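You operate a simulated robot arm through the tools that you are given. There is no shell and no other tool. Be economical: measure what you need, move in short steps, check, and stop when the job is done.

Carry out the task below with a simulated two-armed robot. There is one attempt and no reset: what you move stays moved.

Task
Fire the yellow pane from the shelf at P28 at 540 C.
Fine: lay it on the kiln's tray, shut and latch the door before you switch on; fire once; open the vent once it starts cooling, before the lock lamp goes dark; leave the dial, vent and latch like that.

It is judged by the outcome, as a careful person would: the job done as asked, and still so three seconds after it is handed in. It fails if anything else is knocked over, pushed out of place, dropped, spilled or broken.

Robot
Two 7-joint arms with two-finger parallel grippers on one trunk, on a base that drives. Base frame: it is fixed to the floor where the robot stands at the start and does not move with it; the origin is under the middle of the robot, x ahead of it, y to its left, z up. Units: mm, degrees, N and s.
The left shoulder is at the start at [50, 161, 1098], the right one opposite. With the tool pointing down near the work surface each hand reaches from about 220 to 680 mm from the robot's upright axis, wherever it stands, measured 20 degrees to its own side. Places, roughly: door latch [300, 900, 1100]; floor of tray L31 [100, 900, 900]; heat dial [700, 400, 1000]; kiln door [0, 900, 900]; kiln switch [800, 300, 1000]; start button [700, 300, 1000]; vent slider [400, 800, 1200]. Payload 3.43 kg a hand.
The TCP of each hand is the grasp point between the finger pads, 30 mm short of the fingertips. In the tool frame z runs along the fingers and y along their closing line. The gripper opens to 94 mm. The fingers are 28 mm wide and 10 mm thick; the gripper's body (50 by 96 mm) begins 55 mm behind the TCP.
Orientation is told as [roll, pitch, yaw] about the base's x, y, z axes, in that order, counted from this pose: with the fingers straight down and closing along the base's y, the tool's x points along the base's -x, its y along +y and its z along -z.

Tools
- The arms move only by the tool move_arm. It takes "left_series", "right_series" or both (then of equal length, played together; a hand with none holds still); each is a list of rows, each an object of numbers (a shift or turn left out is 0, a gripper value left out holds the last): "dx", "dy", "dz": the shift along the base's x, y, z in units of 300 mm (1.0 is 300 mm); "wx", "wy", "wz": the turn, a rotation vector about the base's x, y, z in units of 90 degrees (1.0 is 90 degrees); "claw": the gripper command, from -1 (shut) to 1 (fully open), values between in proportion. In form: [{"dx": .., "dy": .., "dz": .., "wx": .., "wy": .., "wz": .., "claw": ..}, ...]. A call has 1 to 20 rows; each row is the pose to reach, as a shift and turn from the pose commanded when the call began. A call with a number of a shift or a turn outside -1 to 1 is refused whole. A row lasts 0.2 s, in which the tool goes at most 50 mm and 8.6 degrees; a call with a longer step from one row to the next is refused whole, and so is a gripper value outside its range. A pose out of reach is approached as far as the arm can. The call stops where the force on the tool passes 40 N (or 10 N more than at its start, if that is more) or the arm is blocked; 0.2 s more then pass. Each finger travels about 45 mm/s and halts on what it meets, pressing with about 31 N; the grip force reading is that of the motor and also rises with nothing between the fingers. The clock runs only during rows and for 0.2 s after the last one: add rows that repeat a pose to give the fingers time. It gives the time, the measured TCP pose, the force on the tool (base axes), the opening and the grip force at its end, in the units of the frame above (readings bear some noise), with the torque about the TCP (base axes, N m) and any sound that the robot's microphone picked up, and new pictures: "views" is both (left out), scene, wrist or none (wrist: the cameras of the hands that moved).
- Cameras (640 x 400 px; columns grow to the right, rows downward): "scene" is now at [109.2, 58.5, 1227.9]; the picture's right is [0.65, -0.76, 0.00], its down [-0.40, -0.34, -0.85] and it looks along [0.65, 0.55, -0.53] (base axes); focal length 214 px, centre (320, 200). "left" rides on the left gripper at [76, -14, -102] in its tool frame; the picture's right is [0.18, 0.98, 0.00], its down [-0.75, 0.14, -0.64] and it looks along [-0.63, 0.12, 0.77] (tool axes); focal length 243 px, centre (320, 200). "right" rides on the right gripper at [76, 14, -102] in its tool frame; the picture's right is [-0.18, 0.98, 0.00], its down [-0.75, -0.14, -0.64] and it looks along [-0.63, -0.12, 0.77] (tool axes); focal length 243 px, centre (320, 200). There is no depth. A picture from a camera that has moved, and an enlarged one, comes with that camera's place and axes in the base frame and with its lens.
- move_column(by): slides the trunk up (or, below 0, down) by that many mm; the arms and the scene camera ride with it, the base frame stays. It gives what a move gives, with no picture.
- roll_base(legs): drives the robot by 1 to 6 legs, each [ahead, left, turn to the left] in mm, mm and degrees, along the robot's own axes; the way and the turn of a leg run together, so that a leg with both is an arc; at most 1500 mm and 180 degrees a leg. The arms and the cameras ride along, it lands a little off, and it stops where it bumps. It gives what a move gives, and a new picture of the scene camera.
- pan_tilt(pan, tilt): turns the head with the scene camera to pan (to the left, within 80 degrees either way) and tilt (down, from -29 to 69), counted from straight ahead of the robot. It gives what a move gives, and a new picture of the scene camera.
- zoom(camera, box): a new picture of the part [left, top, right, bottom] of that camera's present view, enlarged. No time passes.
- close_job(): hands the job in; it is judged then, once.

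Go step by step. Nothing tells you exact positions but the pictures and the camera data: compare them with the known pose of the tool, close in by small moves and look again before you grip or let go. The budget is 120 turns and 260 pictures, counting those below and the enlarged ones. Unless the task says otherwise, let go and move clear before handing in, and close with one line.

The tools are called after ">>>" as name(argument=value, ...) on one line, values as JSON. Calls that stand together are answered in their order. move_arm: Moves the arms, as the interface text tells. Its arguments: {"type":"object","properties":{"left_series":{"type":"array","items":{"type":"object","properties":{"dx":{"type":"number"},"dy":{"type":"number"},"dz":{"type":"number"},"wx":{"type":"number"},"wy":{"type":"number"},"wz":{"type":"number"},"claw":{"type":"number"}}}},"right_series":{"type":"array","items":{"type":"object","properties":{"dx":{"type":"number"},"dy":{"type":"number"},"dz":{"type":"number"},"wx":{"type":"number"},"wy":{"type":"number"},"wz":{"type":"number"},"claw":{"type":"number"}}}},"views":{"type":"string","enum":["both","scene","wrist","none"]}},"required":[]} The other tools are called the same way: move_column (by) slides the trunk up or down; roll_base (legs) drives the base; pan_tilt (pan, tilt) turns the head that bears the scene camera; zoom (camera, box) takes an enlarged picture of a part of a camera's view; close_job () hands the job in.

At the start:

```text
time: 0.0
left_eef_pos: [292.8, 360.5, 1001.2]
left_orientation: [0.0, 0.0, 0.0]
left_wrist_force: [1.0, -0.4, -0.2]
left_wrist_torque: [0.01, 0.0, 0.01]
left_gripper_width: 93.9
left_grip_force: 0.0
right_eef_pos: [281.3, 34.5, 1000.6]
right_orientation: [0.2, 0.0, -0.1]
right_wrist_force: [-0.1, 0.4, 0.2]
right_wrist_torque: [-0.02, 0.02, -0.02]
right_gripper_width: 93.9
right_grip_force: 0.0
trunk travel left (down, up): [-125.0, 142.0]
robot x, y, heading: [2.2, 1.1, -0.0]
head pan, tilt: [40.6, 31.8]
```

scene: 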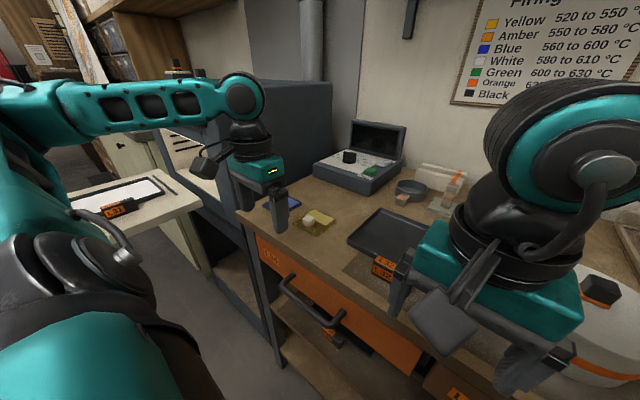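
right: 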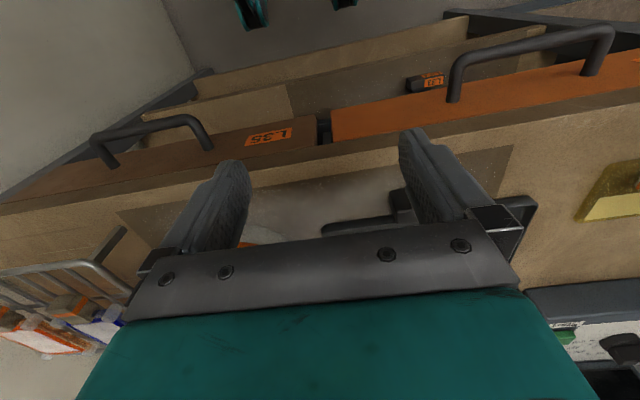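
left: 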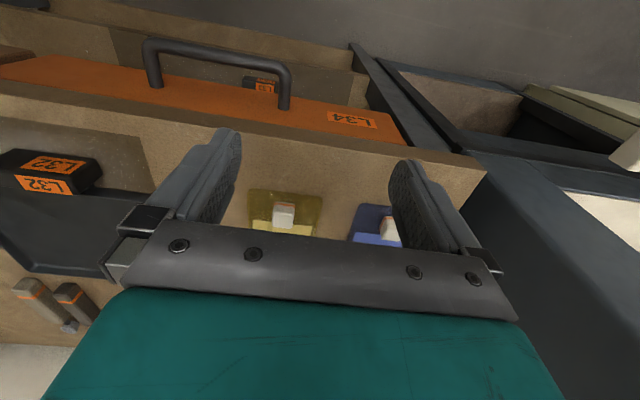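

I see a bench with yellow and blue panes, a dark kiln to the left with its tray L31 and a control box. I'll look around before moving.

>>> pan_tilt(pan=75, tilt=25)

>>> zoom(camera="scene", box=[160, 0, 640, 300])

>>> pan_tilt(pan=10, tilt=30)

>>> pan_tilt(pan=40, tilt=10)

```text
time: 1.0
left_eef_pos: [292.3, 360.6, 1000.5]
left_orientation: [0.1, 0.0, 0.0]
left_wrist_force: [0.5, 0.1, 0.6]
left_wrist_torque: [0.0, -0.01, -0.02]
left_gripper_width: 93.9
left_grip_force: 0.0
right_eef_pos: [281.8, 35.0, 1000.1]
right_orientation: [0.2, -0.1, 0.0]
right_wrist_force: [-0.5, 0.5, 1.3]
right_wrist_torque: [-0.03, 0.01, 0.04]
right_gripper_width: 94.1
right_grip_force: 0.0
trunk travel left (down, up): [-125.0, 142.0]
robot x, y, heading: [-0.0, 0.9, 0.0]
head pan, tilt: [75.0, 25.0]
camera scene: at [65.0, 89.2, 1238.7], right [0.97, -0.26, 0.0], down [-0.11, -0.41, -0.91], along [0.24, 0.88, -0.42], focal length 214 px, centre (320, 200)
```

scene: 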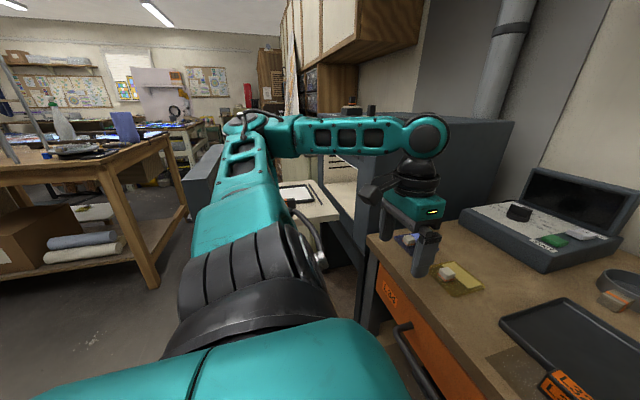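

```text
1.33 times, centred on (400, 150) of scene
camera zoom: at [65.0, 89.2, 1238.7], right [0.97, -0.26, 0.0], down [-0.11, -0.41, -0.91], along [0.24, 0.88, -0.42], focal length 286 px, centre (213, 267)
```

zoom: 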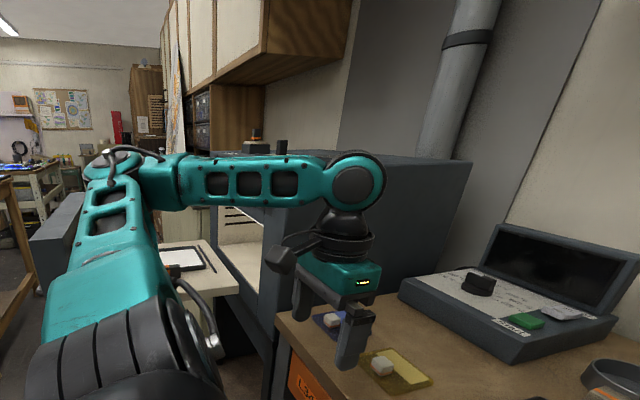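

```text
time: 2.4
left_eef_pos: [292.3, 360.6, 999.5]
left_orientation: [-0.1, 0.0, 0.0]
left_wrist_force: [0.2, 0.0, 0.5]
left_wrist_torque: [0.0, 0.01, 0.0]
left_gripper_width: 94.1
left_grip_force: 0.1
right_eef_pos: [282.0, 34.7, 1000.3]
right_orientation: [0.2, 0.0, -0.1]
right_wrist_force: [0.2, 0.1, -0.1]
right_wrist_torque: [0.0, -0.01, 0.03]
right_gripper_width: 93.9
right_grip_force: 0.1
trunk travel left (down, up): [-125.0, 142.0]
robot x, y, heading: [1.2, 1.6, 0.2]
head pan, tilt: [10.0, 30.0]
camera scene: at [130.2, 16.0, 1230.8], right [0.17, -0.98, 0.0], down [-0.49, -0.09, -0.87], along [0.85, 0.15, -0.5], focal length 214 px, centre (320, 200)
```

scene: 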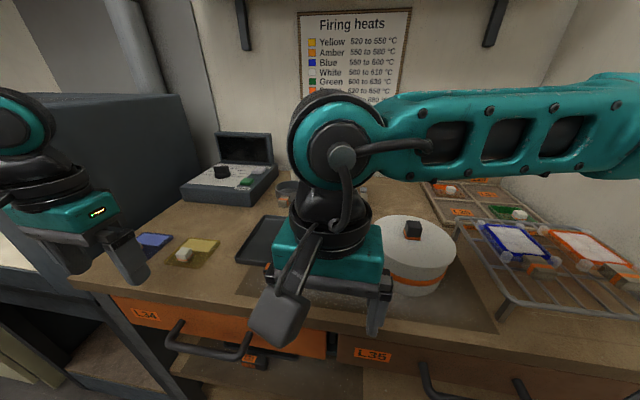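

```text
time: 3.3
left_eef_pos: [293.3, 360.2, 1000.1]
left_orientation: [0.0, 0.0, 0.0]
left_wrist_force: [-0.6, 0.3, -0.9]
left_wrist_torque: [0.04, -0.03, 0.0]
left_gripper_width: 94.0
left_grip_force: 0.1
right_eef_pos: [282.2, 34.8, 1000.1]
right_orientation: [0.2, 0.0, -0.1]
right_wrist_force: [0.0, 0.4, 0.4]
right_wrist_torque: [0.01, 0.01, 0.02]
right_gripper_width: 93.8
right_grip_force: 0.1
trunk travel left (down, up): [-125.0, 142.0]
robot x, y, heading: [-5.6, 1.1, 0.2]
head pan, tilt: [40.0, 10.0]
camera scene: at [112.4, 59.9, 1263.1], right [0.64, -0.77, 0.0], down [-0.13, -0.11, -0.98], along [0.75, 0.63, -0.17], focal length 214 px, centre (320, 200)
```

scene: 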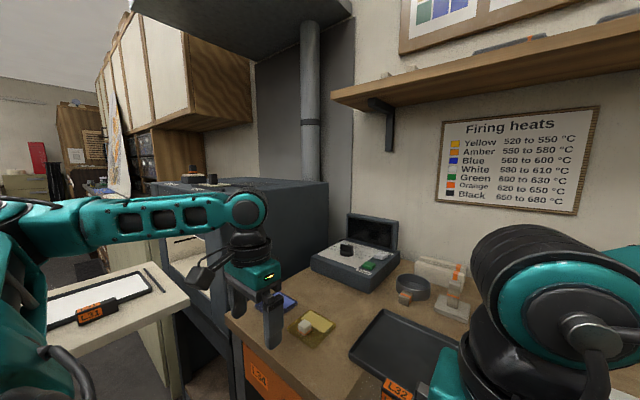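

No P28 label seen yet. I'll look closer and down at other areas.

>>> pan_tilt(pan=-20, tilt=30)

>>> zoom(camera="scene", box=[60, 80, 540, 380])

>>> pan_tilt(pan=55, tilt=50)

>>> zoom(camera="left", box=[160, 0, 640, 300])

>>> zoom(camera="right", box=[0, 0, 640, 400])

```text
time: 4.6
left_eef_pos: [293.1, 360.8, 999.0]
left_orientation: [0.0, 0.1, 0.0]
left_wrist_force: [0.3, 0.1, -0.2]
left_wrist_torque: [-0.03, -0.03, 0.0]
left_gripper_width: 94.1
left_grip_force: 0.0
right_eef_pos: [282.1, 34.5, 999.8]
right_orientation: [0.3, 0.1, -0.1]
right_wrist_force: [0.0, -0.1, -0.7]
right_wrist_torque: [-0.01, 0.0, 0.02]
right_gripper_width: 93.8
right_grip_force: 0.0
trunk travel left (down, up): [-125.0, 142.0]
robot x, y, heading: [-3.3, -2.2, -0.1]
head pan, tilt: [-20.0, 30.0]
camera scene: at [126.1, -30.7, 1230.8], right [-0.34, -0.94, 0.0], down [-0.47, 0.17, -0.87], along [0.81, -0.3, -0.5], focal length 214 px, centre (320, 200)
```

scene: 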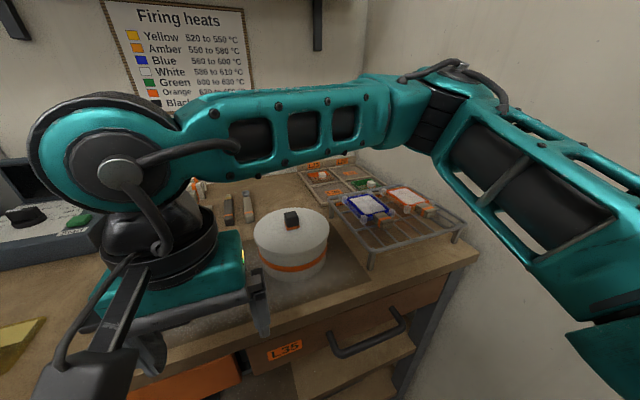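

```text
1.33 times, centred on (300, 230) of scene
camera zoom: at [126.1, -30.7, 1230.8], right [-0.34, -0.94, 0.0], down [-0.47, 0.17, -0.87], along [0.81, -0.3, -0.5], focal length 286 px, centre (347, 160)
```

zoom: 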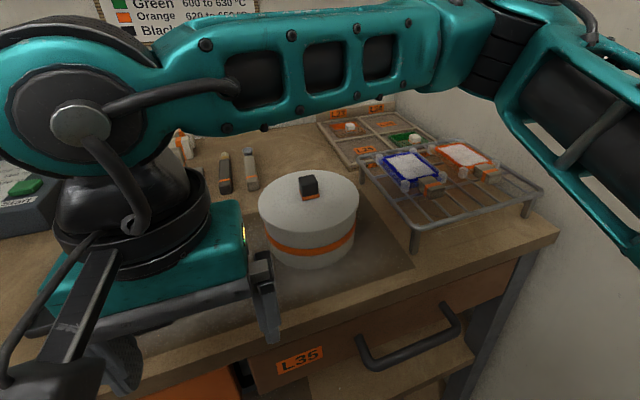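

```text
time: 6.1
left_eef_pos: [293.2, 360.3, 1000.2]
left_orientation: [0.0, 0.0, 0.0]
left_wrist_force: [0.4, 0.2, 0.5]
left_wrist_torque: [0.0, -0.01, -0.02]
left_gripper_width: 93.8
left_grip_force: 0.0
right_eef_pos: [282.5, 34.7, 1000.6]
right_orientation: [0.2, 0.0, -0.1]
right_wrist_force: [0.1, 0.5, 0.1]
right_wrist_torque: [0.02, -0.01, -0.02]
right_gripper_width: 94.1
right_grip_force: 0.0
trunk travel left (down, up): [-125.0, 142.0]
robot x, y, heading: [3.0, -1.2, 0.0]
head pan, tilt: [55.0, 50.0]
camera scene: at [85.3, 63.2, 1201.3], right [0.82, -0.57, 0.0], down [-0.44, -0.63, -0.64], along [0.37, 0.53, -0.77], focal length 214 px, centre (320, 200)
```

scene: 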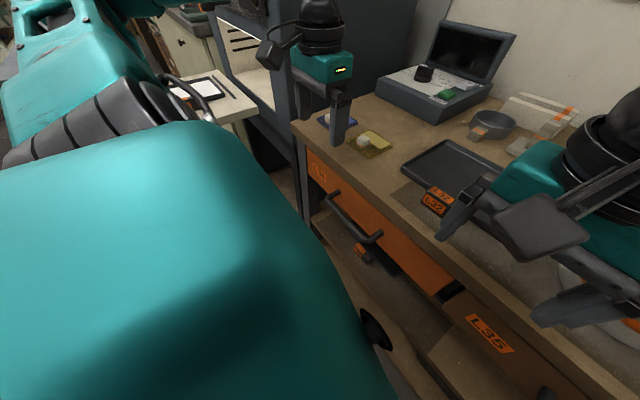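

```text
1.33 times, centred on (400, 150) of left
camera zoom: at [218.8, 346.7, 1102.6], right [-0.18, 0.98, 0.0], down [0.75, 0.14, 0.64], along [0.63, 0.12, -0.77], focal length 324 px, centre (213, 267)
```

zoom: 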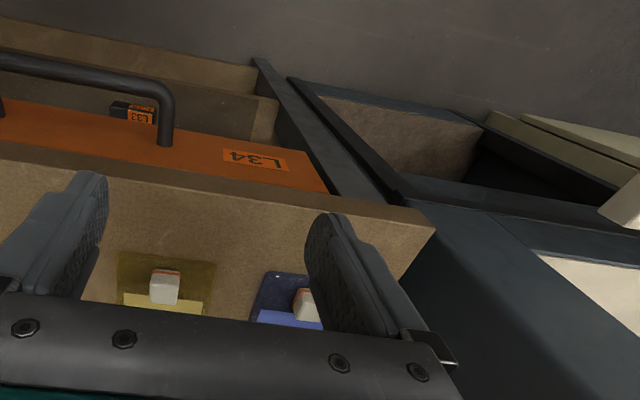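

```text
1.00 times, centred on (320, 200) of right
camera zoom: at [206.0, 47.2, 1101.5], right [0.19, 0.98, 0.0], down [0.75, -0.14, 0.64], along [0.63, -0.12, -0.77], focal length 243 px, centre (320, 200)
```

zoom: 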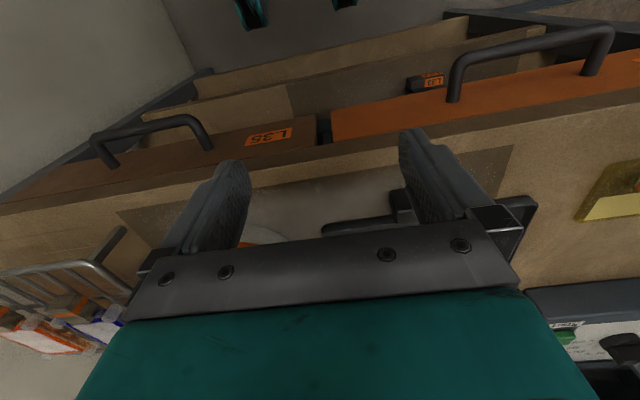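

Labels so far are all L-numbers; I'll zoom on the panes' tags, the right rack and the upper shelf.

>>> zoom(camera="left", box=[240, 170, 420, 282])

>>> pan_tilt(pan=-20, tilt=25)

>>> zoom(camera="scene", box=[270, 140, 480, 272])

>>> pan_tilt(pan=10, tilt=-15)

```text
3.56 times, centred on (330, 226) of left
camera zoom: at [218.8, 346.7, 1102.6], right [-0.18, 0.98, 0.0], down [0.75, 0.14, 0.64], along [0.63, 0.12, -0.77], focal length 863 px, centre (284, 108)
```

zoom: 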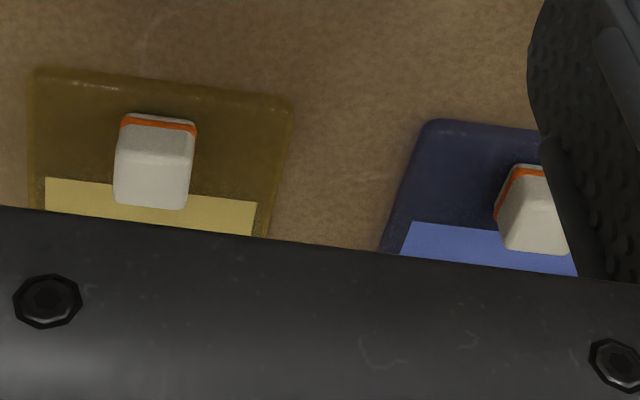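

```text
time: 7.5
left_eef_pos: [293.0, 361.3, 1001.6]
left_orientation: [-0.1, 0.0, 0.0]
left_wrist_force: [-0.2, 0.0, 1.1]
left_wrist_torque: [0.03, 0.02, -0.02]
left_gripper_width: 93.9
left_grip_force: 0.1
right_eef_pos: [282.8, 35.1, 999.7]
right_orientation: [0.1, 0.0, -0.1]
right_wrist_force: [-0.2, 0.1, 0.4]
right_wrist_torque: [-0.02, -0.02, -0.02]
right_gripper_width: 94.0
right_grip_force: 0.0
trunk travel left (down, up): [-125.0, 142.0]
robot x, y, heading: [-3.1, -1.3, 0.2]
head pan, tilt: [-20.0, 25.0]
camera scene: at [127.7, -31.2, 1238.7], right [-0.34, -0.94, 0.0], down [-0.4, 0.14, -0.91], along [0.85, -0.31, -0.42], focal length 214 px, centre (320, 200)
```

scene: 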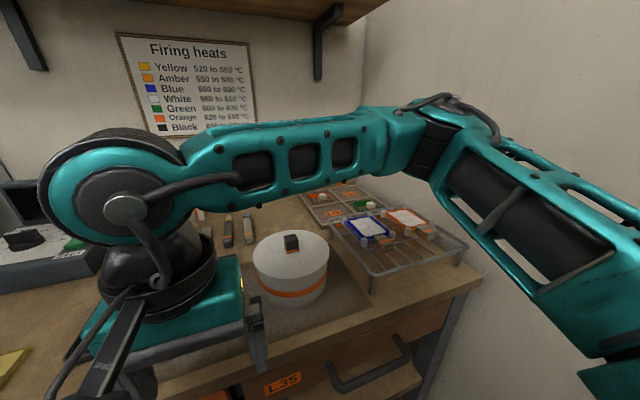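

```text
3.03 times, centred on (375, 206) of scene
camera zoom: at [127.7, -31.2, 1238.7], right [-0.34, -0.94, 0.0], down [-0.4, 0.14, -0.91], along [0.85, -0.31, -0.42], focal length 650 px, centre (153, 182)
```

zoom: 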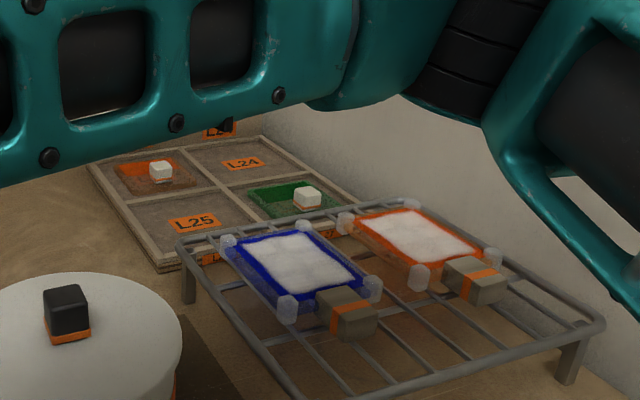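

```text
time: 8.6
left_eef_pos: [292.9, 359.6, 999.5]
left_orientation: [0.1, 0.0, -0.1]
left_wrist_force: [0.4, 0.1, 0.0]
left_wrist_torque: [0.0, 0.01, 0.0]
left_gripper_width: 93.6
left_grip_force: 0.1
right_eef_pos: [282.0, 34.7, 999.6]
right_orientation: [0.2, 0.0, -0.1]
right_wrist_force: [-0.6, 0.0, 0.4]
right_wrist_torque: [0.0, 0.01, 0.0]
right_gripper_width: 94.0
right_grip_force: 0.1
trunk travel left (down, up): [-125.0, 142.0]
robot x, y, heading: [-1.4, -0.9, 0.0]
head pan, tilt: [10.0, -15.0]
camera scene: at [120.4, 14.1, 1301.5], right [0.17, -0.98, 0.0], down [0.25, 0.04, -0.97], along [0.95, 0.17, 0.26], focal length 214 px, centre (320, 200)
```

scene: 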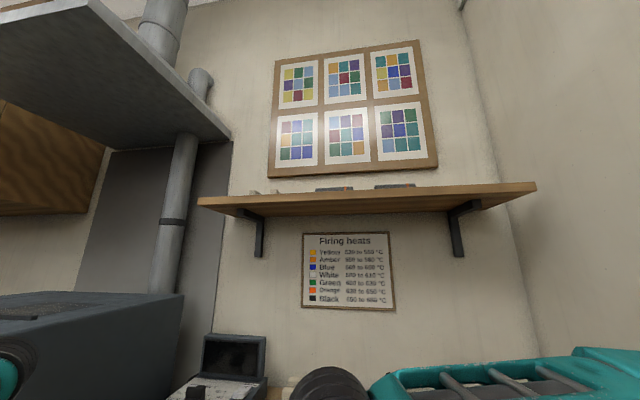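

P28 isn't in this corner. I'll look as far as the head goes to each side.

>>> pan_tilt(pan=80, tilt=5)

>>> pan_tilt(pan=-80, tilt=15)

```text
time: 10.0
left_eef_pos: [293.7, 361.7, 1000.4]
left_orientation: [0.0, 0.0, -0.1]
left_wrist_force: [0.0, -0.1, -1.1]
left_wrist_torque: [0.01, -0.01, 0.02]
left_gripper_width: 94.2
left_grip_force: 0.1
right_eef_pos: [281.0, 36.1, 999.1]
right_orientation: [0.1, 0.0, 0.0]
right_wrist_force: [-0.3, -0.3, 0.5]
right_wrist_torque: [-0.01, -0.01, 0.0]
right_gripper_width: 94.1
right_grip_force: 0.0
trunk travel left (down, up): [-125.0, 142.0]
robot x, y, heading: [-1.9, 0.7, -0.2]
head pan, tilt: [80.0, 5.0]
camera scene: at [57.1, 90.6, 1271.2], right [0.98, -0.17, 0.0], down [-0.02, -0.09, -1.0], along [0.17, 0.98, -0.09], focal length 214 px, centre (320, 200)
```

scene: 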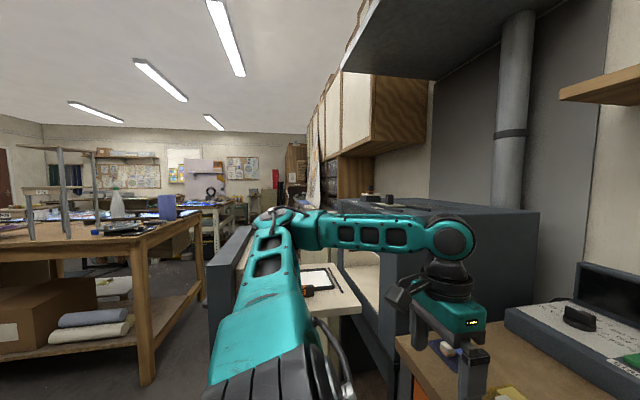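

```text
time: 12.5
left_eef_pos: [293.2, 361.6, 999.5]
left_orientation: [0.0, 0.0, -0.1]
left_wrist_force: [0.5, -0.2, -0.5]
left_wrist_torque: [0.02, -0.01, -0.03]
left_gripper_width: 93.8
left_grip_force: 0.1
right_eef_pos: [282.0, 35.5, 1001.2]
right_orientation: [0.2, 0.0, -0.2]
right_wrist_force: [1.2, 0.6, -0.3]
right_wrist_torque: [-0.01, 0.0, -0.01]
right_gripper_width: 94.0
right_grip_force: 0.1
trunk travel left (down, up): [-125.0, 142.0]
robot x, y, heading: [-1.2, -2.3, 0.0]
head pan, tilt: [-80.0, 15.0]
camera scene: at [57.4, -91.8, 1255.0], right [-0.98, -0.17, 0.0], down [-0.05, 0.25, -0.97], along [0.17, -0.95, -0.26], focal length 214 px, centre (320, 200)
```

scene: 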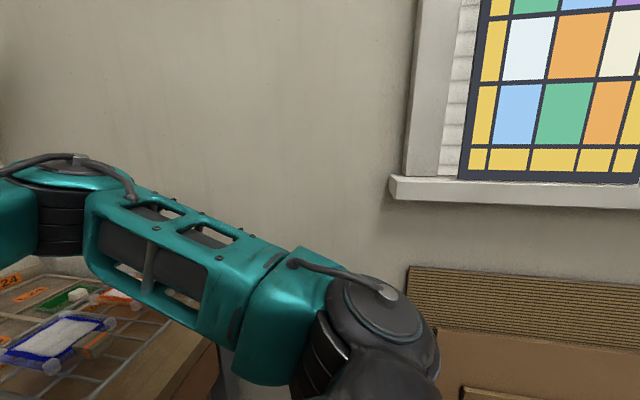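

Nothing to the right either. I'll back away a little and turn to see behind.

>>> roll_base(legs=[[-250, 0, 0]])

>>> pan_tilt(pan=0, tilt=25)

```text
time: 14.3
left_eef_pos: [42.2, 361.4, 999.3]
left_orientation: [0.0, 0.0, 0.1]
left_wrist_force: [0.0, -0.9, 0.3]
left_wrist_torque: [0.0, 0.01, -0.01]
left_gripper_width: 94.1
left_grip_force: 0.0
right_eef_pos: [31.1, 34.5, 1000.0]
right_orientation: [0.2, -0.1, 0.0]
right_wrist_force: [0.1, -0.3, -0.1]
right_wrist_torque: [0.0, -0.02, 0.02]
right_gripper_width: 94.1
right_grip_force: 0.0
trunk travel left (down, up): [-125.0, 142.0]
robot x, y, heading: [-250.5, 1.6, 0.1]
head pan, tilt: [-80.0, 15.0]
camera scene: at [-192.7, -91.9, 1255.0], right [-0.98, -0.17, 0.0], down [-0.04, 0.25, -0.97], along [0.17, -0.95, -0.26], focal length 214 px, centre (320, 200)
```

scene: 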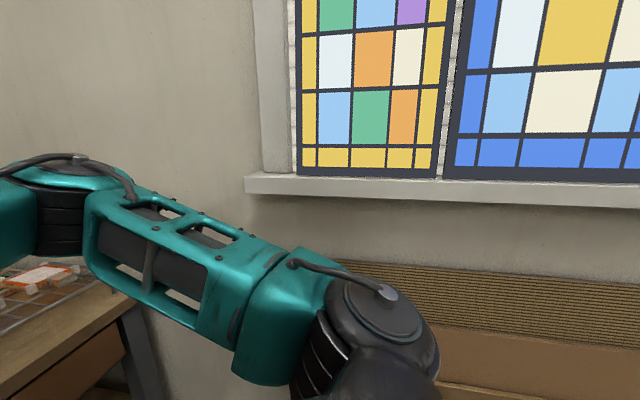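

```text
time: 15.8
left_eef_pos: [42.4, 360.5, 999.3]
left_orientation: [-0.1, 0.0, 0.1]
left_wrist_force: [0.5, -0.7, -1.1]
left_wrist_torque: [0.03, 0.02, -0.03]
left_gripper_width: 93.9
left_grip_force: 0.1
right_eef_pos: [30.8, 36.1, 1000.8]
right_orientation: [0.2, 0.0, 0.0]
right_wrist_force: [-0.2, 0.2, -0.6]
right_wrist_torque: [0.02, -0.02, 0.01]
right_gripper_width: 94.3
right_grip_force: 0.2
trunk travel left (down, up): [-125.0, 142.0]
robot x, y, heading: [-251.3, 0.2, -0.0]
head pan, tilt: [0.0, 25.0]
camera scene: at [-116.5, 0.1, 1238.7], right [0.0, -1.0, 0.0], down [-0.42, 0.0, -0.91], along [0.91, 0.0, -0.42], focal length 214 px, centre (320, 200)
```

scene: 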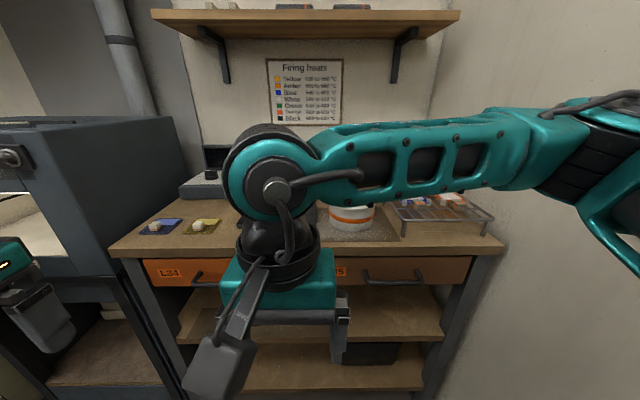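

The bench has lower shelves; let me view them and the kiln, then the room behind.

>>> zoom(camera="scene", box=[100, 180, 500, 400])

>>> roll_base(legs=[[-300, 0, 0]])

>>> pan_tilt(pan=50, tilt=30)

```text
1.60 times, centred on (300, 290) of scene
camera zoom: at [-116.5, 0.1, 1238.7], right [0.0, -1.0, 0.0], down [-0.42, 0.0, -0.91], along [0.91, 0.0, -0.42], focal length 343 px, centre (352, 56)
```

zoom: 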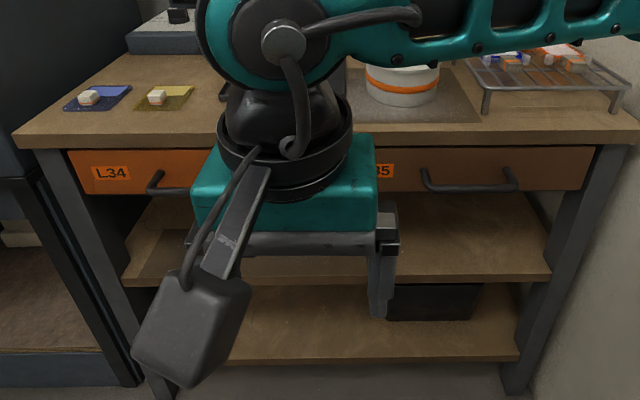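

```text
time: 17.9
left_eef_pos: [-260.8, 360.6, 1000.4]
left_orientation: [0.0, 0.0, 0.1]
left_wrist_force: [0.7, -0.4, -0.5]
left_wrist_torque: [0.0, -0.02, 0.03]
left_gripper_width: 94.2
left_grip_force: 0.1
right_eef_pos: [-270.2, 34.7, 999.1]
right_orientation: [0.2, -0.1, 0.1]
right_wrist_force: [-0.4, 0.4, -0.3]
right_wrist_torque: [-0.01, -0.01, -0.01]
right_gripper_width: 94.1
right_grip_force: 0.0
trunk travel left (down, up): [-125.0, 142.0]
robot x, y, heading: [-550.6, 2.7, 0.0]
head pan, tilt: [0.0, 25.0]
camera scene: at [-419.3, -0.3, 1238.8], right [0.0, -1.0, 0.0], down [-0.42, 0.0, -0.91], along [0.91, 0.0, -0.42], focal length 214 px, centre (320, 200)
```

scene: 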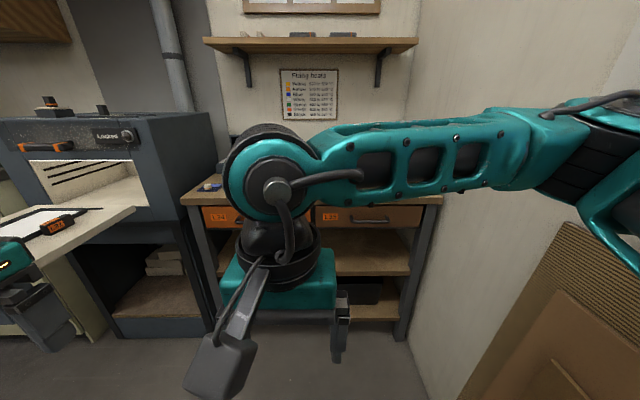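

```text
time: 19.1
left_eef_pos: [-261.8, 361.1, 999.5]
left_orientation: [0.1, 0.0, 0.2]
left_wrist_force: [-0.4, 0.5, 0.0]
left_wrist_torque: [-0.04, -0.01, 0.0]
left_gripper_width: 93.9
left_grip_force: 0.0
right_eef_pos: [-270.4, 35.0, 1001.6]
right_orientation: [0.2, 0.0, 0.1]
right_wrist_force: [-0.2, 0.0, 0.3]
right_wrist_torque: [-0.02, -0.02, 0.02]
right_gripper_width: 93.7
right_grip_force: 0.0
trunk travel left (down, up): [-125.0, 142.0]
robot x, y, heading: [-551.0, -0.5, 0.1]
head pan, tilt: [50.0, 30.0]
camera scene: at [-453.1, 68.9, 1230.8], right [0.77, -0.64, 0.0], down [-0.32, -0.38, -0.87], along [0.56, 0.66, -0.5], focal length 214 px, centre (320, 200)
```

scene: 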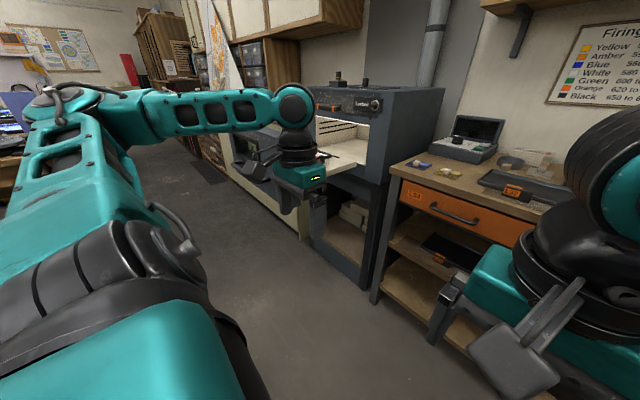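

Now I see the kiln front with a drop-down door. Zoom there, then turn left to view the room.

>>> zoom(camera="scene", box=[260, 50, 500, 200])

>>> roll_base(legs=[[0, 0, 80]])

>>> pan_tilt(pan=80, tilt=15)

>>> pan_tilt(pan=0, tilt=15)

```text
2.67 times, centred on (380, 125) of scene
camera zoom: at [-453.1, 68.9, 1230.8], right [0.77, -0.64, 0.0], down [-0.32, -0.38, -0.87], along [0.56, 0.66, -0.5], focal length 572 px, centre (160, 400)
```

zoom: 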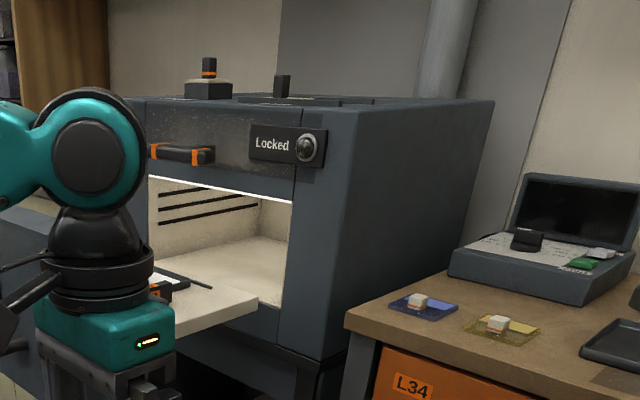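

```text
time: 22.9
left_eef_pos: [-853.6, 352.0, 1000.1]
left_orientation: [-0.1, 0.0, 79.7]
left_wrist_force: [0.5, 0.0, -0.2]
left_wrist_torque: [0.0, -0.04, 0.03]
left_gripper_width: 94.3
left_grip_force: 0.1
right_eef_pos: [-536.5, 282.8, 1000.4]
right_orientation: [0.2, 0.0, 79.5]
right_wrist_force: [-0.4, -0.8, 0.4]
right_wrist_torque: [-0.01, -0.05, 0.04]
right_gripper_width: 93.9
right_grip_force: 0.2
trunk travel left (down, up): [-125.0, 142.0]
robot x, y, heading: [-552.4, -4.1, 79.6]
head pan, tilt: [50.0, 30.0]
camera scene: at [-601.7, 108.3, 1230.8], right [0.77, 0.64, 0.0], down [0.32, -0.38, -0.87], along [-0.55, 0.67, -0.5], focal length 214 px, centre (320, 200)
```

scene: 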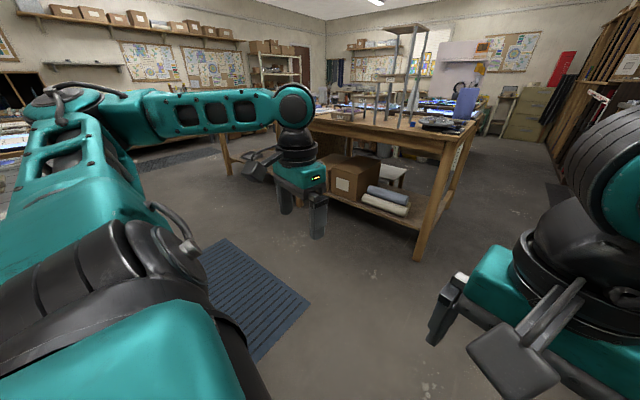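

```text
time: 23.8
left_eef_pos: [-854.0, 352.2, 999.4]
left_orientation: [0.0, 0.0, 79.7]
left_wrist_force: [-0.2, 0.0, -1.2]
left_wrist_torque: [-0.03, -0.04, -0.02]
left_gripper_width: 94.1
left_grip_force: 0.0
right_eef_pos: [-534.9, 283.5, 1000.3]
right_orientation: [0.2, 0.0, 79.6]
right_wrist_force: [0.5, -0.6, 0.2]
right_wrist_torque: [-0.01, -0.01, -0.03]
right_gripper_width: 94.1
right_grip_force: 0.0
trunk travel left (down, up): [-125.0, 142.0]
robot x, y, heading: [-553.0, -1.1, 79.6]
head pan, tilt: [80.0, 15.0]
camera scene: at [-631.5, 71.2, 1254.9], right [0.35, 0.94, 0.0], down [0.24, -0.09, -0.97], along [-0.91, 0.34, -0.26], focal length 214 px, centre (320, 200)
```

scene: 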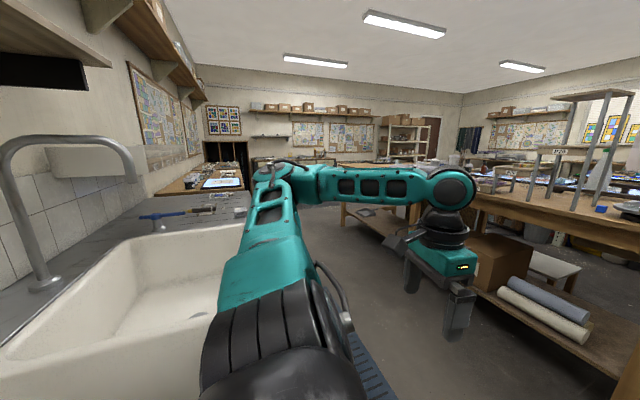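

```text
time: 25.4
left_eef_pos: [-854.7, 350.6, 999.4]
left_orientation: [-0.1, 0.0, 79.7]
left_wrist_force: [-0.5, -0.5, 1.1]
left_wrist_torque: [0.01, 0.01, 0.0]
left_gripper_width: 94.1
left_grip_force: 0.0
right_eef_pos: [-535.0, 282.9, 1001.0]
right_orientation: [0.1, 0.0, 79.5]
right_wrist_force: [0.5, -0.1, -0.1]
right_wrist_torque: [0.02, 0.01, 0.0]
right_gripper_width: 94.3
right_grip_force: 0.0
trunk travel left (down, up): [-125.0, 142.0]
robot x, y, heading: [-555.3, -3.7, 79.5]
head pan, tilt: [0.0, 15.0]
camera scene: at [-527.2, 130.6, 1255.0], right [0.98, -0.18, 0.0], down [-0.05, -0.25, -0.97], along [0.17, 0.95, -0.26], focal length 214 px, centre (320, 200)
```

scene: 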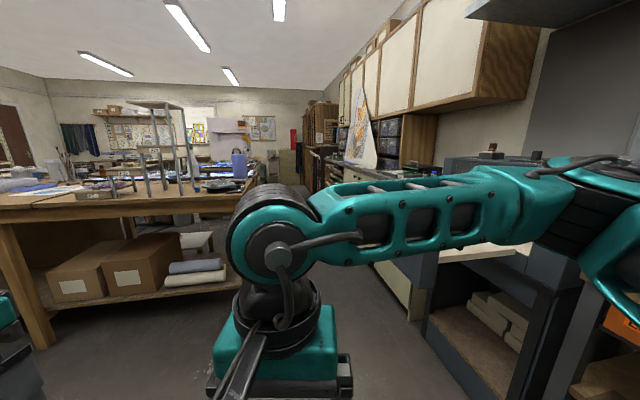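

A metal rack on the centre table bears a label; zooming there.

>>> zoom(camera="scene", box=[20, 80, 260, 230])

>>> pan_tilt(pan=50, tilt=10)

>>> zoom(camera="scene", box=[300, 30, 560, 192])

```text
2.67 times, centred on (140, 155) of scene
camera zoom: at [-527.2, 130.6, 1255.0], right [0.98, -0.18, 0.0], down [-0.05, -0.25, -0.97], along [0.17, 0.95, -0.26], focal length 572 px, centre (800, 320)
```

zoom: 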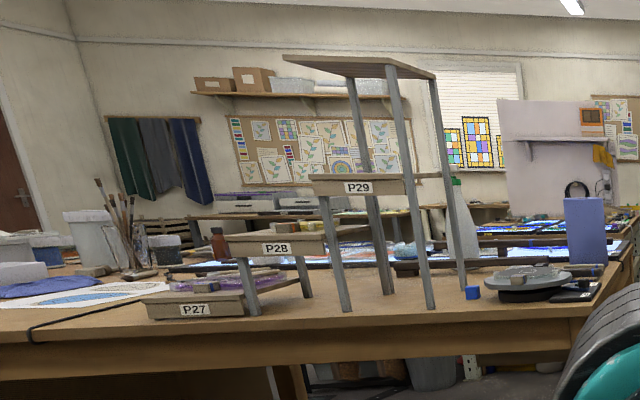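

```text
time: 26.6
left_eef_pos: [-854.7, 351.3, 1000.7]
left_orientation: [0.0, 0.0, 79.8]
left_wrist_force: [-0.2, 0.4, 0.3]
left_wrist_torque: [-0.03, -0.03, -0.02]
left_gripper_width: 94.0
left_grip_force: 0.0
right_eef_pos: [-535.3, 282.7, 999.1]
right_orientation: [0.3, 0.0, 79.4]
right_wrist_force: [0.2, -0.2, 0.1]
right_wrist_torque: [-0.02, -0.04, 0.0]
right_gripper_width: 94.0
right_grip_force: 0.1
trunk travel left (down, up): [-125.0, 142.0]
robot x, y, heading: [-550.6, 1.6, 79.8]
head pan, tilt: [50.0, 10.0]
camera scene: at [-603.2, 110.3, 1263.1], right [0.77, 0.64, 0.0], down [0.11, -0.13, -0.98], along [-0.63, 0.76, -0.17], focal length 214 px, centre (320, 200)
```

scene: 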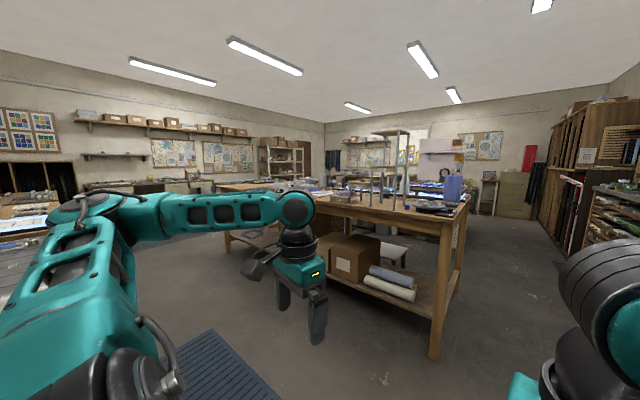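

```text
2.46 times, centred on (430, 111) of scene
camera zoom: at [-603.2, 110.3, 1263.1], right [0.77, 0.64, 0.0], down [0.11, -0.13, -0.98], along [-0.63, 0.76, -0.17], focal length 528 px, centre (49, 419)
```

zoom: 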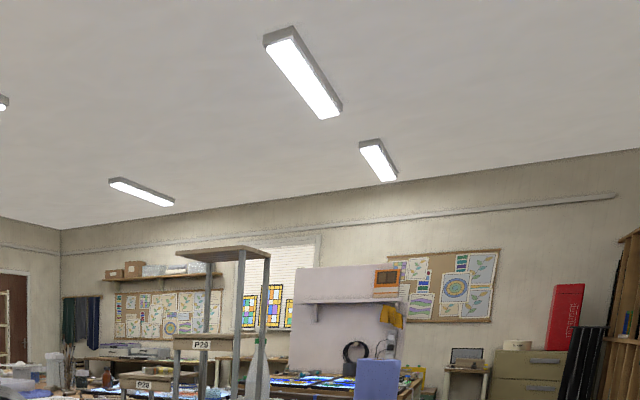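

P28 is the middle step of a stand on the centre table, around (-1450, 1600, ~1080). I'll drive over, facing the table.

>>> roll_base(legs=[[0, 0, 10.3], [0, 850, 0], [850, 0, 0]])

>>> pan_tilt(pan=0, tilt=25)

```text
time: 29.1
left_eef_pos: [-1076.8, 293.1, 1001.2]
left_orientation: [0.0, 0.0, 89.9]
left_wrist_force: [-0.2, -0.2, 0.4]
left_wrist_torque: [0.02, 0.04, -0.05]
left_gripper_width: 93.9
left_grip_force: 0.0
right_eef_pos: [-750.8, 282.2, 1001.8]
right_orientation: [0.3, 0.0, 89.9]
right_wrist_force: [0.8, -0.4, 0.2]
right_wrist_torque: [-0.03, 0.03, 0.0]
right_gripper_width: 94.0
right_grip_force: 0.1
trunk travel left (down, up): [-125.0, 142.0]
robot x, y, heading: [-720.1, 1.5, 90.1]
head pan, tilt: [50.0, 10.0]
stopped in leg 2: the robot was blocked; the commanded pose is now the measured one
camera scene: at [-785.8, 99.9, 1263.2], right [0.64, 0.76, 0.0], down [0.13, -0.11, -0.98], along [-0.75, 0.63, -0.17], focal length 214 px, centre (320, 200)
```

scene: 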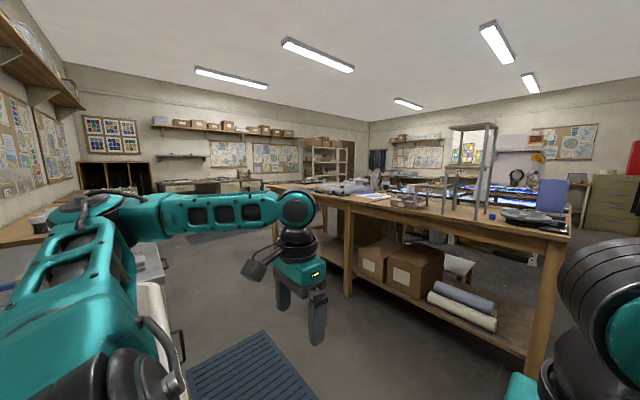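

```text
time: 30.3
left_eef_pos: [-1076.8, 293.1, 1000.0]
left_orientation: [-0.1, 0.0, 89.9]
left_wrist_force: [0.7, -0.4, -1.0]
left_wrist_torque: [-0.03, -0.01, -0.01]
left_gripper_width: 93.9
left_grip_force: 0.0
right_eef_pos: [-752.8, 281.0, 1000.6]
right_orientation: [0.2, 0.0, 89.9]
right_wrist_force: [0.0, -0.3, 0.2]
right_wrist_torque: [-0.01, 0.03, -0.01]
right_gripper_width: 93.8
right_grip_force: 0.0
trunk travel left (down, up): [-125.0, 142.0]
robot x, y, heading: [-719.1, -2.1, 89.8]
head pan, tilt: [0.0, 25.0]
camera scene: at [-715.5, 132.1, 1238.8], right [1.0, 0.0, 0.0], down [0.0, -0.42, -0.91], along [0.0, 0.91, -0.42], focal length 214 px, centre (320, 200)
```

scene: 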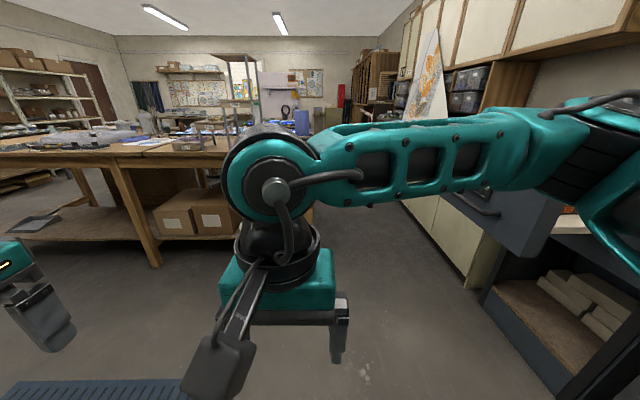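

The sink blocked me on the left. Go ahead first, then left.

>>> roll_base(legs=[[600, 0, 0], [0, 500, 0]])

>>> pan_tilt(pan=10, tilt=20)

```text
time: 36.2
left_eef_pos: [-1570.4, 901.3, 999.6]
left_orientation: [0.0, 0.1, 89.5]
left_wrist_force: [0.0, -0.6, -0.3]
left_wrist_torque: [0.03, -0.02, 0.01]
left_gripper_width: 93.8
left_grip_force: 0.1
right_eef_pos: [-1245.2, 885.5, 999.9]
right_orientation: [0.2, 0.1, 89.5]
right_wrist_force: [0.1, -0.3, 0.2]
right_wrist_torque: [0.0, -0.02, -0.03]
right_gripper_width: 93.9
right_grip_force: 0.0
trunk travel left (down, up): [-125.0, 142.0]
robot x, y, heading: [-1212.1, 601.6, 89.3]
head pan, tilt: [0.0, 25.0]
camera scene: at [-1209.7, 736.6, 1238.7], right [1.0, -0.01, 0.0], down [0.0, -0.42, -0.91], along [0.01, 0.91, -0.42], focal length 214 px, centre (320, 200)
```

scene: 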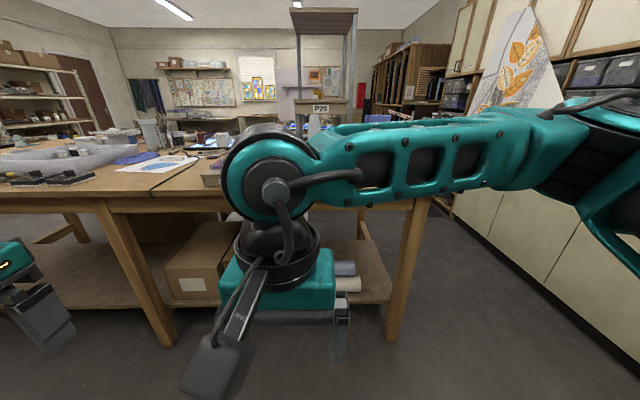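

```text
time: 36.9
left_eef_pos: [-1570.1, 901.0, 1000.2]
left_orientation: [0.0, 0.2, 89.5]
left_wrist_force: [-1.0, 0.5, 0.4]
left_wrist_torque: [-0.03, 0.0, 0.02]
left_gripper_width: 93.8
left_grip_force: 0.0
right_eef_pos: [-1244.8, 886.4, 999.9]
right_orientation: [0.2, 0.0, 89.3]
right_wrist_force: [-0.7, 0.3, 0.6]
right_wrist_torque: [0.0, 0.02, 0.01]
right_gripper_width: 94.1
right_grip_force: 0.0
trunk travel left (down, up): [-125.0, 142.0]
robot x, y, heading: [-1211.5, 597.0, 89.4]
head pan, tilt: [10.0, 20.0]
camera scene: at [-1225.5, 736.4, 1246.8], right [0.99, 0.16, 0.0], down [0.06, -0.34, -0.94], along [-0.15, 0.93, -0.34], focal length 214 px, centre (320, 200)
```

scene: 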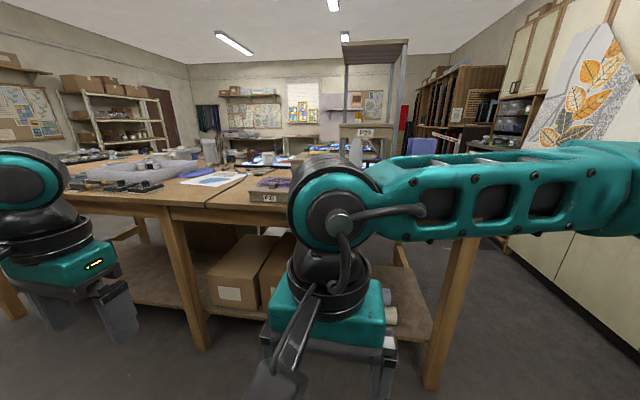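

Stand labels run along y≈1464: P28 near (-1370, 1464, 1092). I'll raise the trunk and approach in part for a better view.

>>> move_column(by=140)

>>> roll_base(legs=[[250, 0, 0.5]])

>>> pan_tilt(pan=25, tilt=30)

```text
time: 38.6
left_eef_pos: [-1570.2, 901.7, 1139.6]
left_orientation: [0.0, 0.1, 89.5]
left_wrist_force: [-0.5, 0.6, 1.1]
left_wrist_torque: [0.02, -0.03, 0.02]
left_gripper_width: 94.0
left_grip_force: 0.1
right_eef_pos: [-1245.5, 884.7, 1140.3]
right_orientation: [0.3, 0.0, 89.5]
right_wrist_force: [0.5, -0.2, 0.2]
right_wrist_torque: [0.0, 0.0, 0.0]
right_gripper_width: 93.9
right_grip_force: 0.1
trunk travel left (down, up): [-265.0, 2.0]
robot x, y, heading: [-1212.6, 603.9, 89.4]
head pan, tilt: [10.0, 20.0]
```

```text
time: 40.4
left_eef_pos: [-1570.8, 1147.4, 1139.7]
left_orientation: [0.1, 0.2, 90.0]
left_wrist_force: [0.2, -0.1, 0.5]
left_wrist_torque: [-0.01, 0.01, 0.03]
left_gripper_width: 94.1
left_grip_force: 0.0
right_eef_pos: [-1245.8, 1136.0, 1140.2]
right_orientation: [0.2, 0.0, 89.9]
right_wrist_force: [0.7, -0.4, -0.1]
right_wrist_torque: [-0.02, 0.01, -0.02]
right_gripper_width: 94.3
right_grip_force: 0.0
trunk travel left (down, up): [-265.0, 2.0]
robot x, y, heading: [-1208.3, 852.9, 89.6]
head pan, tilt: [10.0, 20.0]
camera scene: at [-1225.2, 986.8, 1386.7], right [0.99, 0.17, 0.0], down [0.06, -0.34, -0.94], along [-0.16, 0.93, -0.34], focal length 214 px, centre (320, 200)
```

scene: 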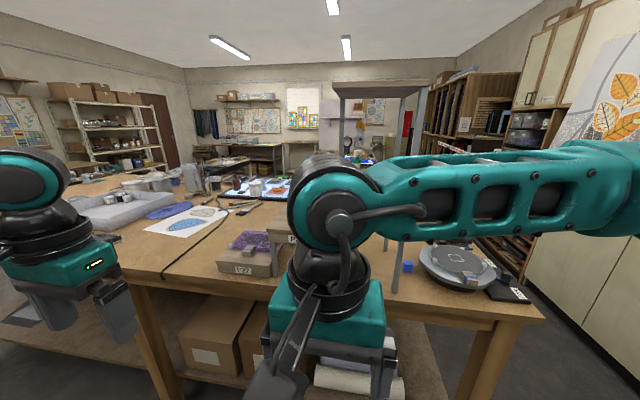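

```text
time: 41.2
left_eef_pos: [-1571.0, 1146.7, 1140.5]
left_orientation: [0.0, 0.2, 90.0]
left_wrist_force: [0.0, 0.9, 0.6]
left_wrist_torque: [0.0, -0.03, -0.01]
left_gripper_width: 93.9
left_grip_force: 0.0
right_eef_pos: [-1245.4, 1135.2, 1140.2]
right_orientation: [0.1, -0.1, 90.0]
right_wrist_force: [0.4, 0.3, 0.8]
right_wrist_torque: [0.02, 0.03, 0.03]
right_gripper_width: 93.9
right_grip_force: 0.2
trunk travel left (down, up): [-265.0, 2.0]
robot x, y, heading: [-1213.0, 852.5, 90.0]
head pan, tilt: [25.0, 30.0]
camera scene: at [-1247.2, 976.4, 1370.8], right [0.91, 0.42, 0.0], down [0.21, -0.45, -0.87], along [-0.36, 0.79, -0.5], focal length 214 px, centre (320, 200)
```

scene: 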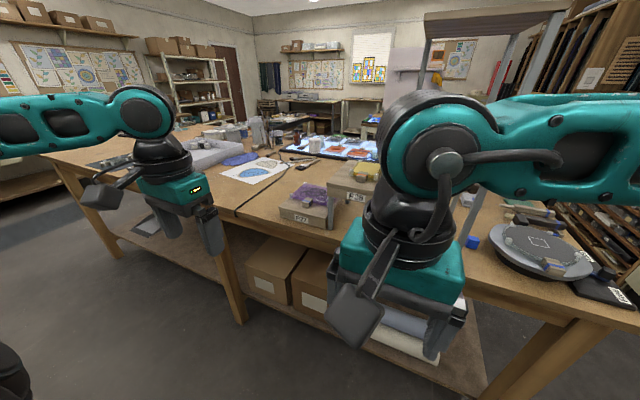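

P28 indeed carries a yellow pane. I'll shift the right hand aside for view and look closer.

>>> move_arm(right_series=[{"dx": 0.16}, {"dx": 0.32}, {"dx": 0.48}, {"dx": 0.64}, {"dx": 0.8}, {"dx": 0.8}], views="scene")

>>> zoom(camera="scene", box=[260, 130, 440, 243])

```text
time: 42.6
left_eef_pos: [-1571.2, 1147.2, 1138.7]
left_orientation: [0.1, 0.0, 90.1]
left_wrist_force: [0.0, 0.4, 0.5]
left_wrist_torque: [0.02, 0.02, 0.05]
left_gripper_width: 94.1
left_grip_force: 0.0
right_eef_pos: [-1006.5, 1134.3, 1139.3]
right_orientation: [0.1, 0.0, 90.0]
right_wrist_force: [0.2, -0.4, 0.3]
right_wrist_torque: [0.0, 0.03, 0.01]
right_gripper_width: 94.0
right_grip_force: 0.0
trunk travel left (down, up): [-265.0, 2.0]
robot x, y, heading: [-1211.3, 852.8, 89.7]
head pan, tilt: [25.0, 30.0]
camera scene: at [-1248.0, 976.7, 1370.7], right [0.91, 0.42, 0.0], down [0.21, -0.45, -0.87], along [-0.36, 0.79, -0.5], focal length 214 px, centre (320, 200)
```

scene: 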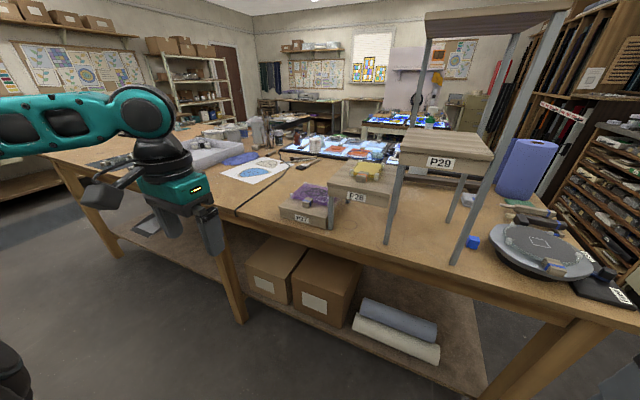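

```text
3.54 times, centred on (350, 186) of scene
camera zoom: at [-1248.0, 976.7, 1370.7], right [0.91, 0.42, 0.0], down [0.21, -0.45, -0.87], along [-0.36, 0.79, -0.5], focal length 759 px, centre (214, 248)
```

zoom: 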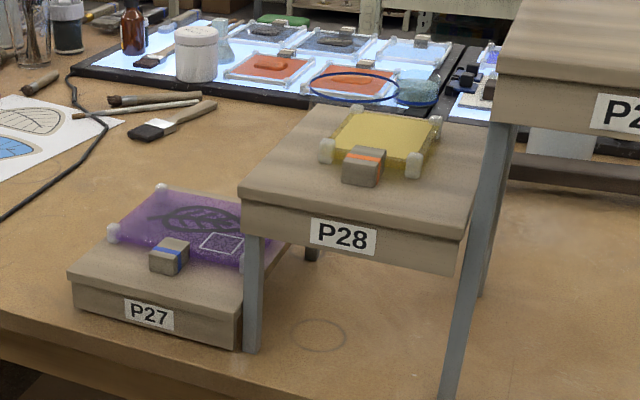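

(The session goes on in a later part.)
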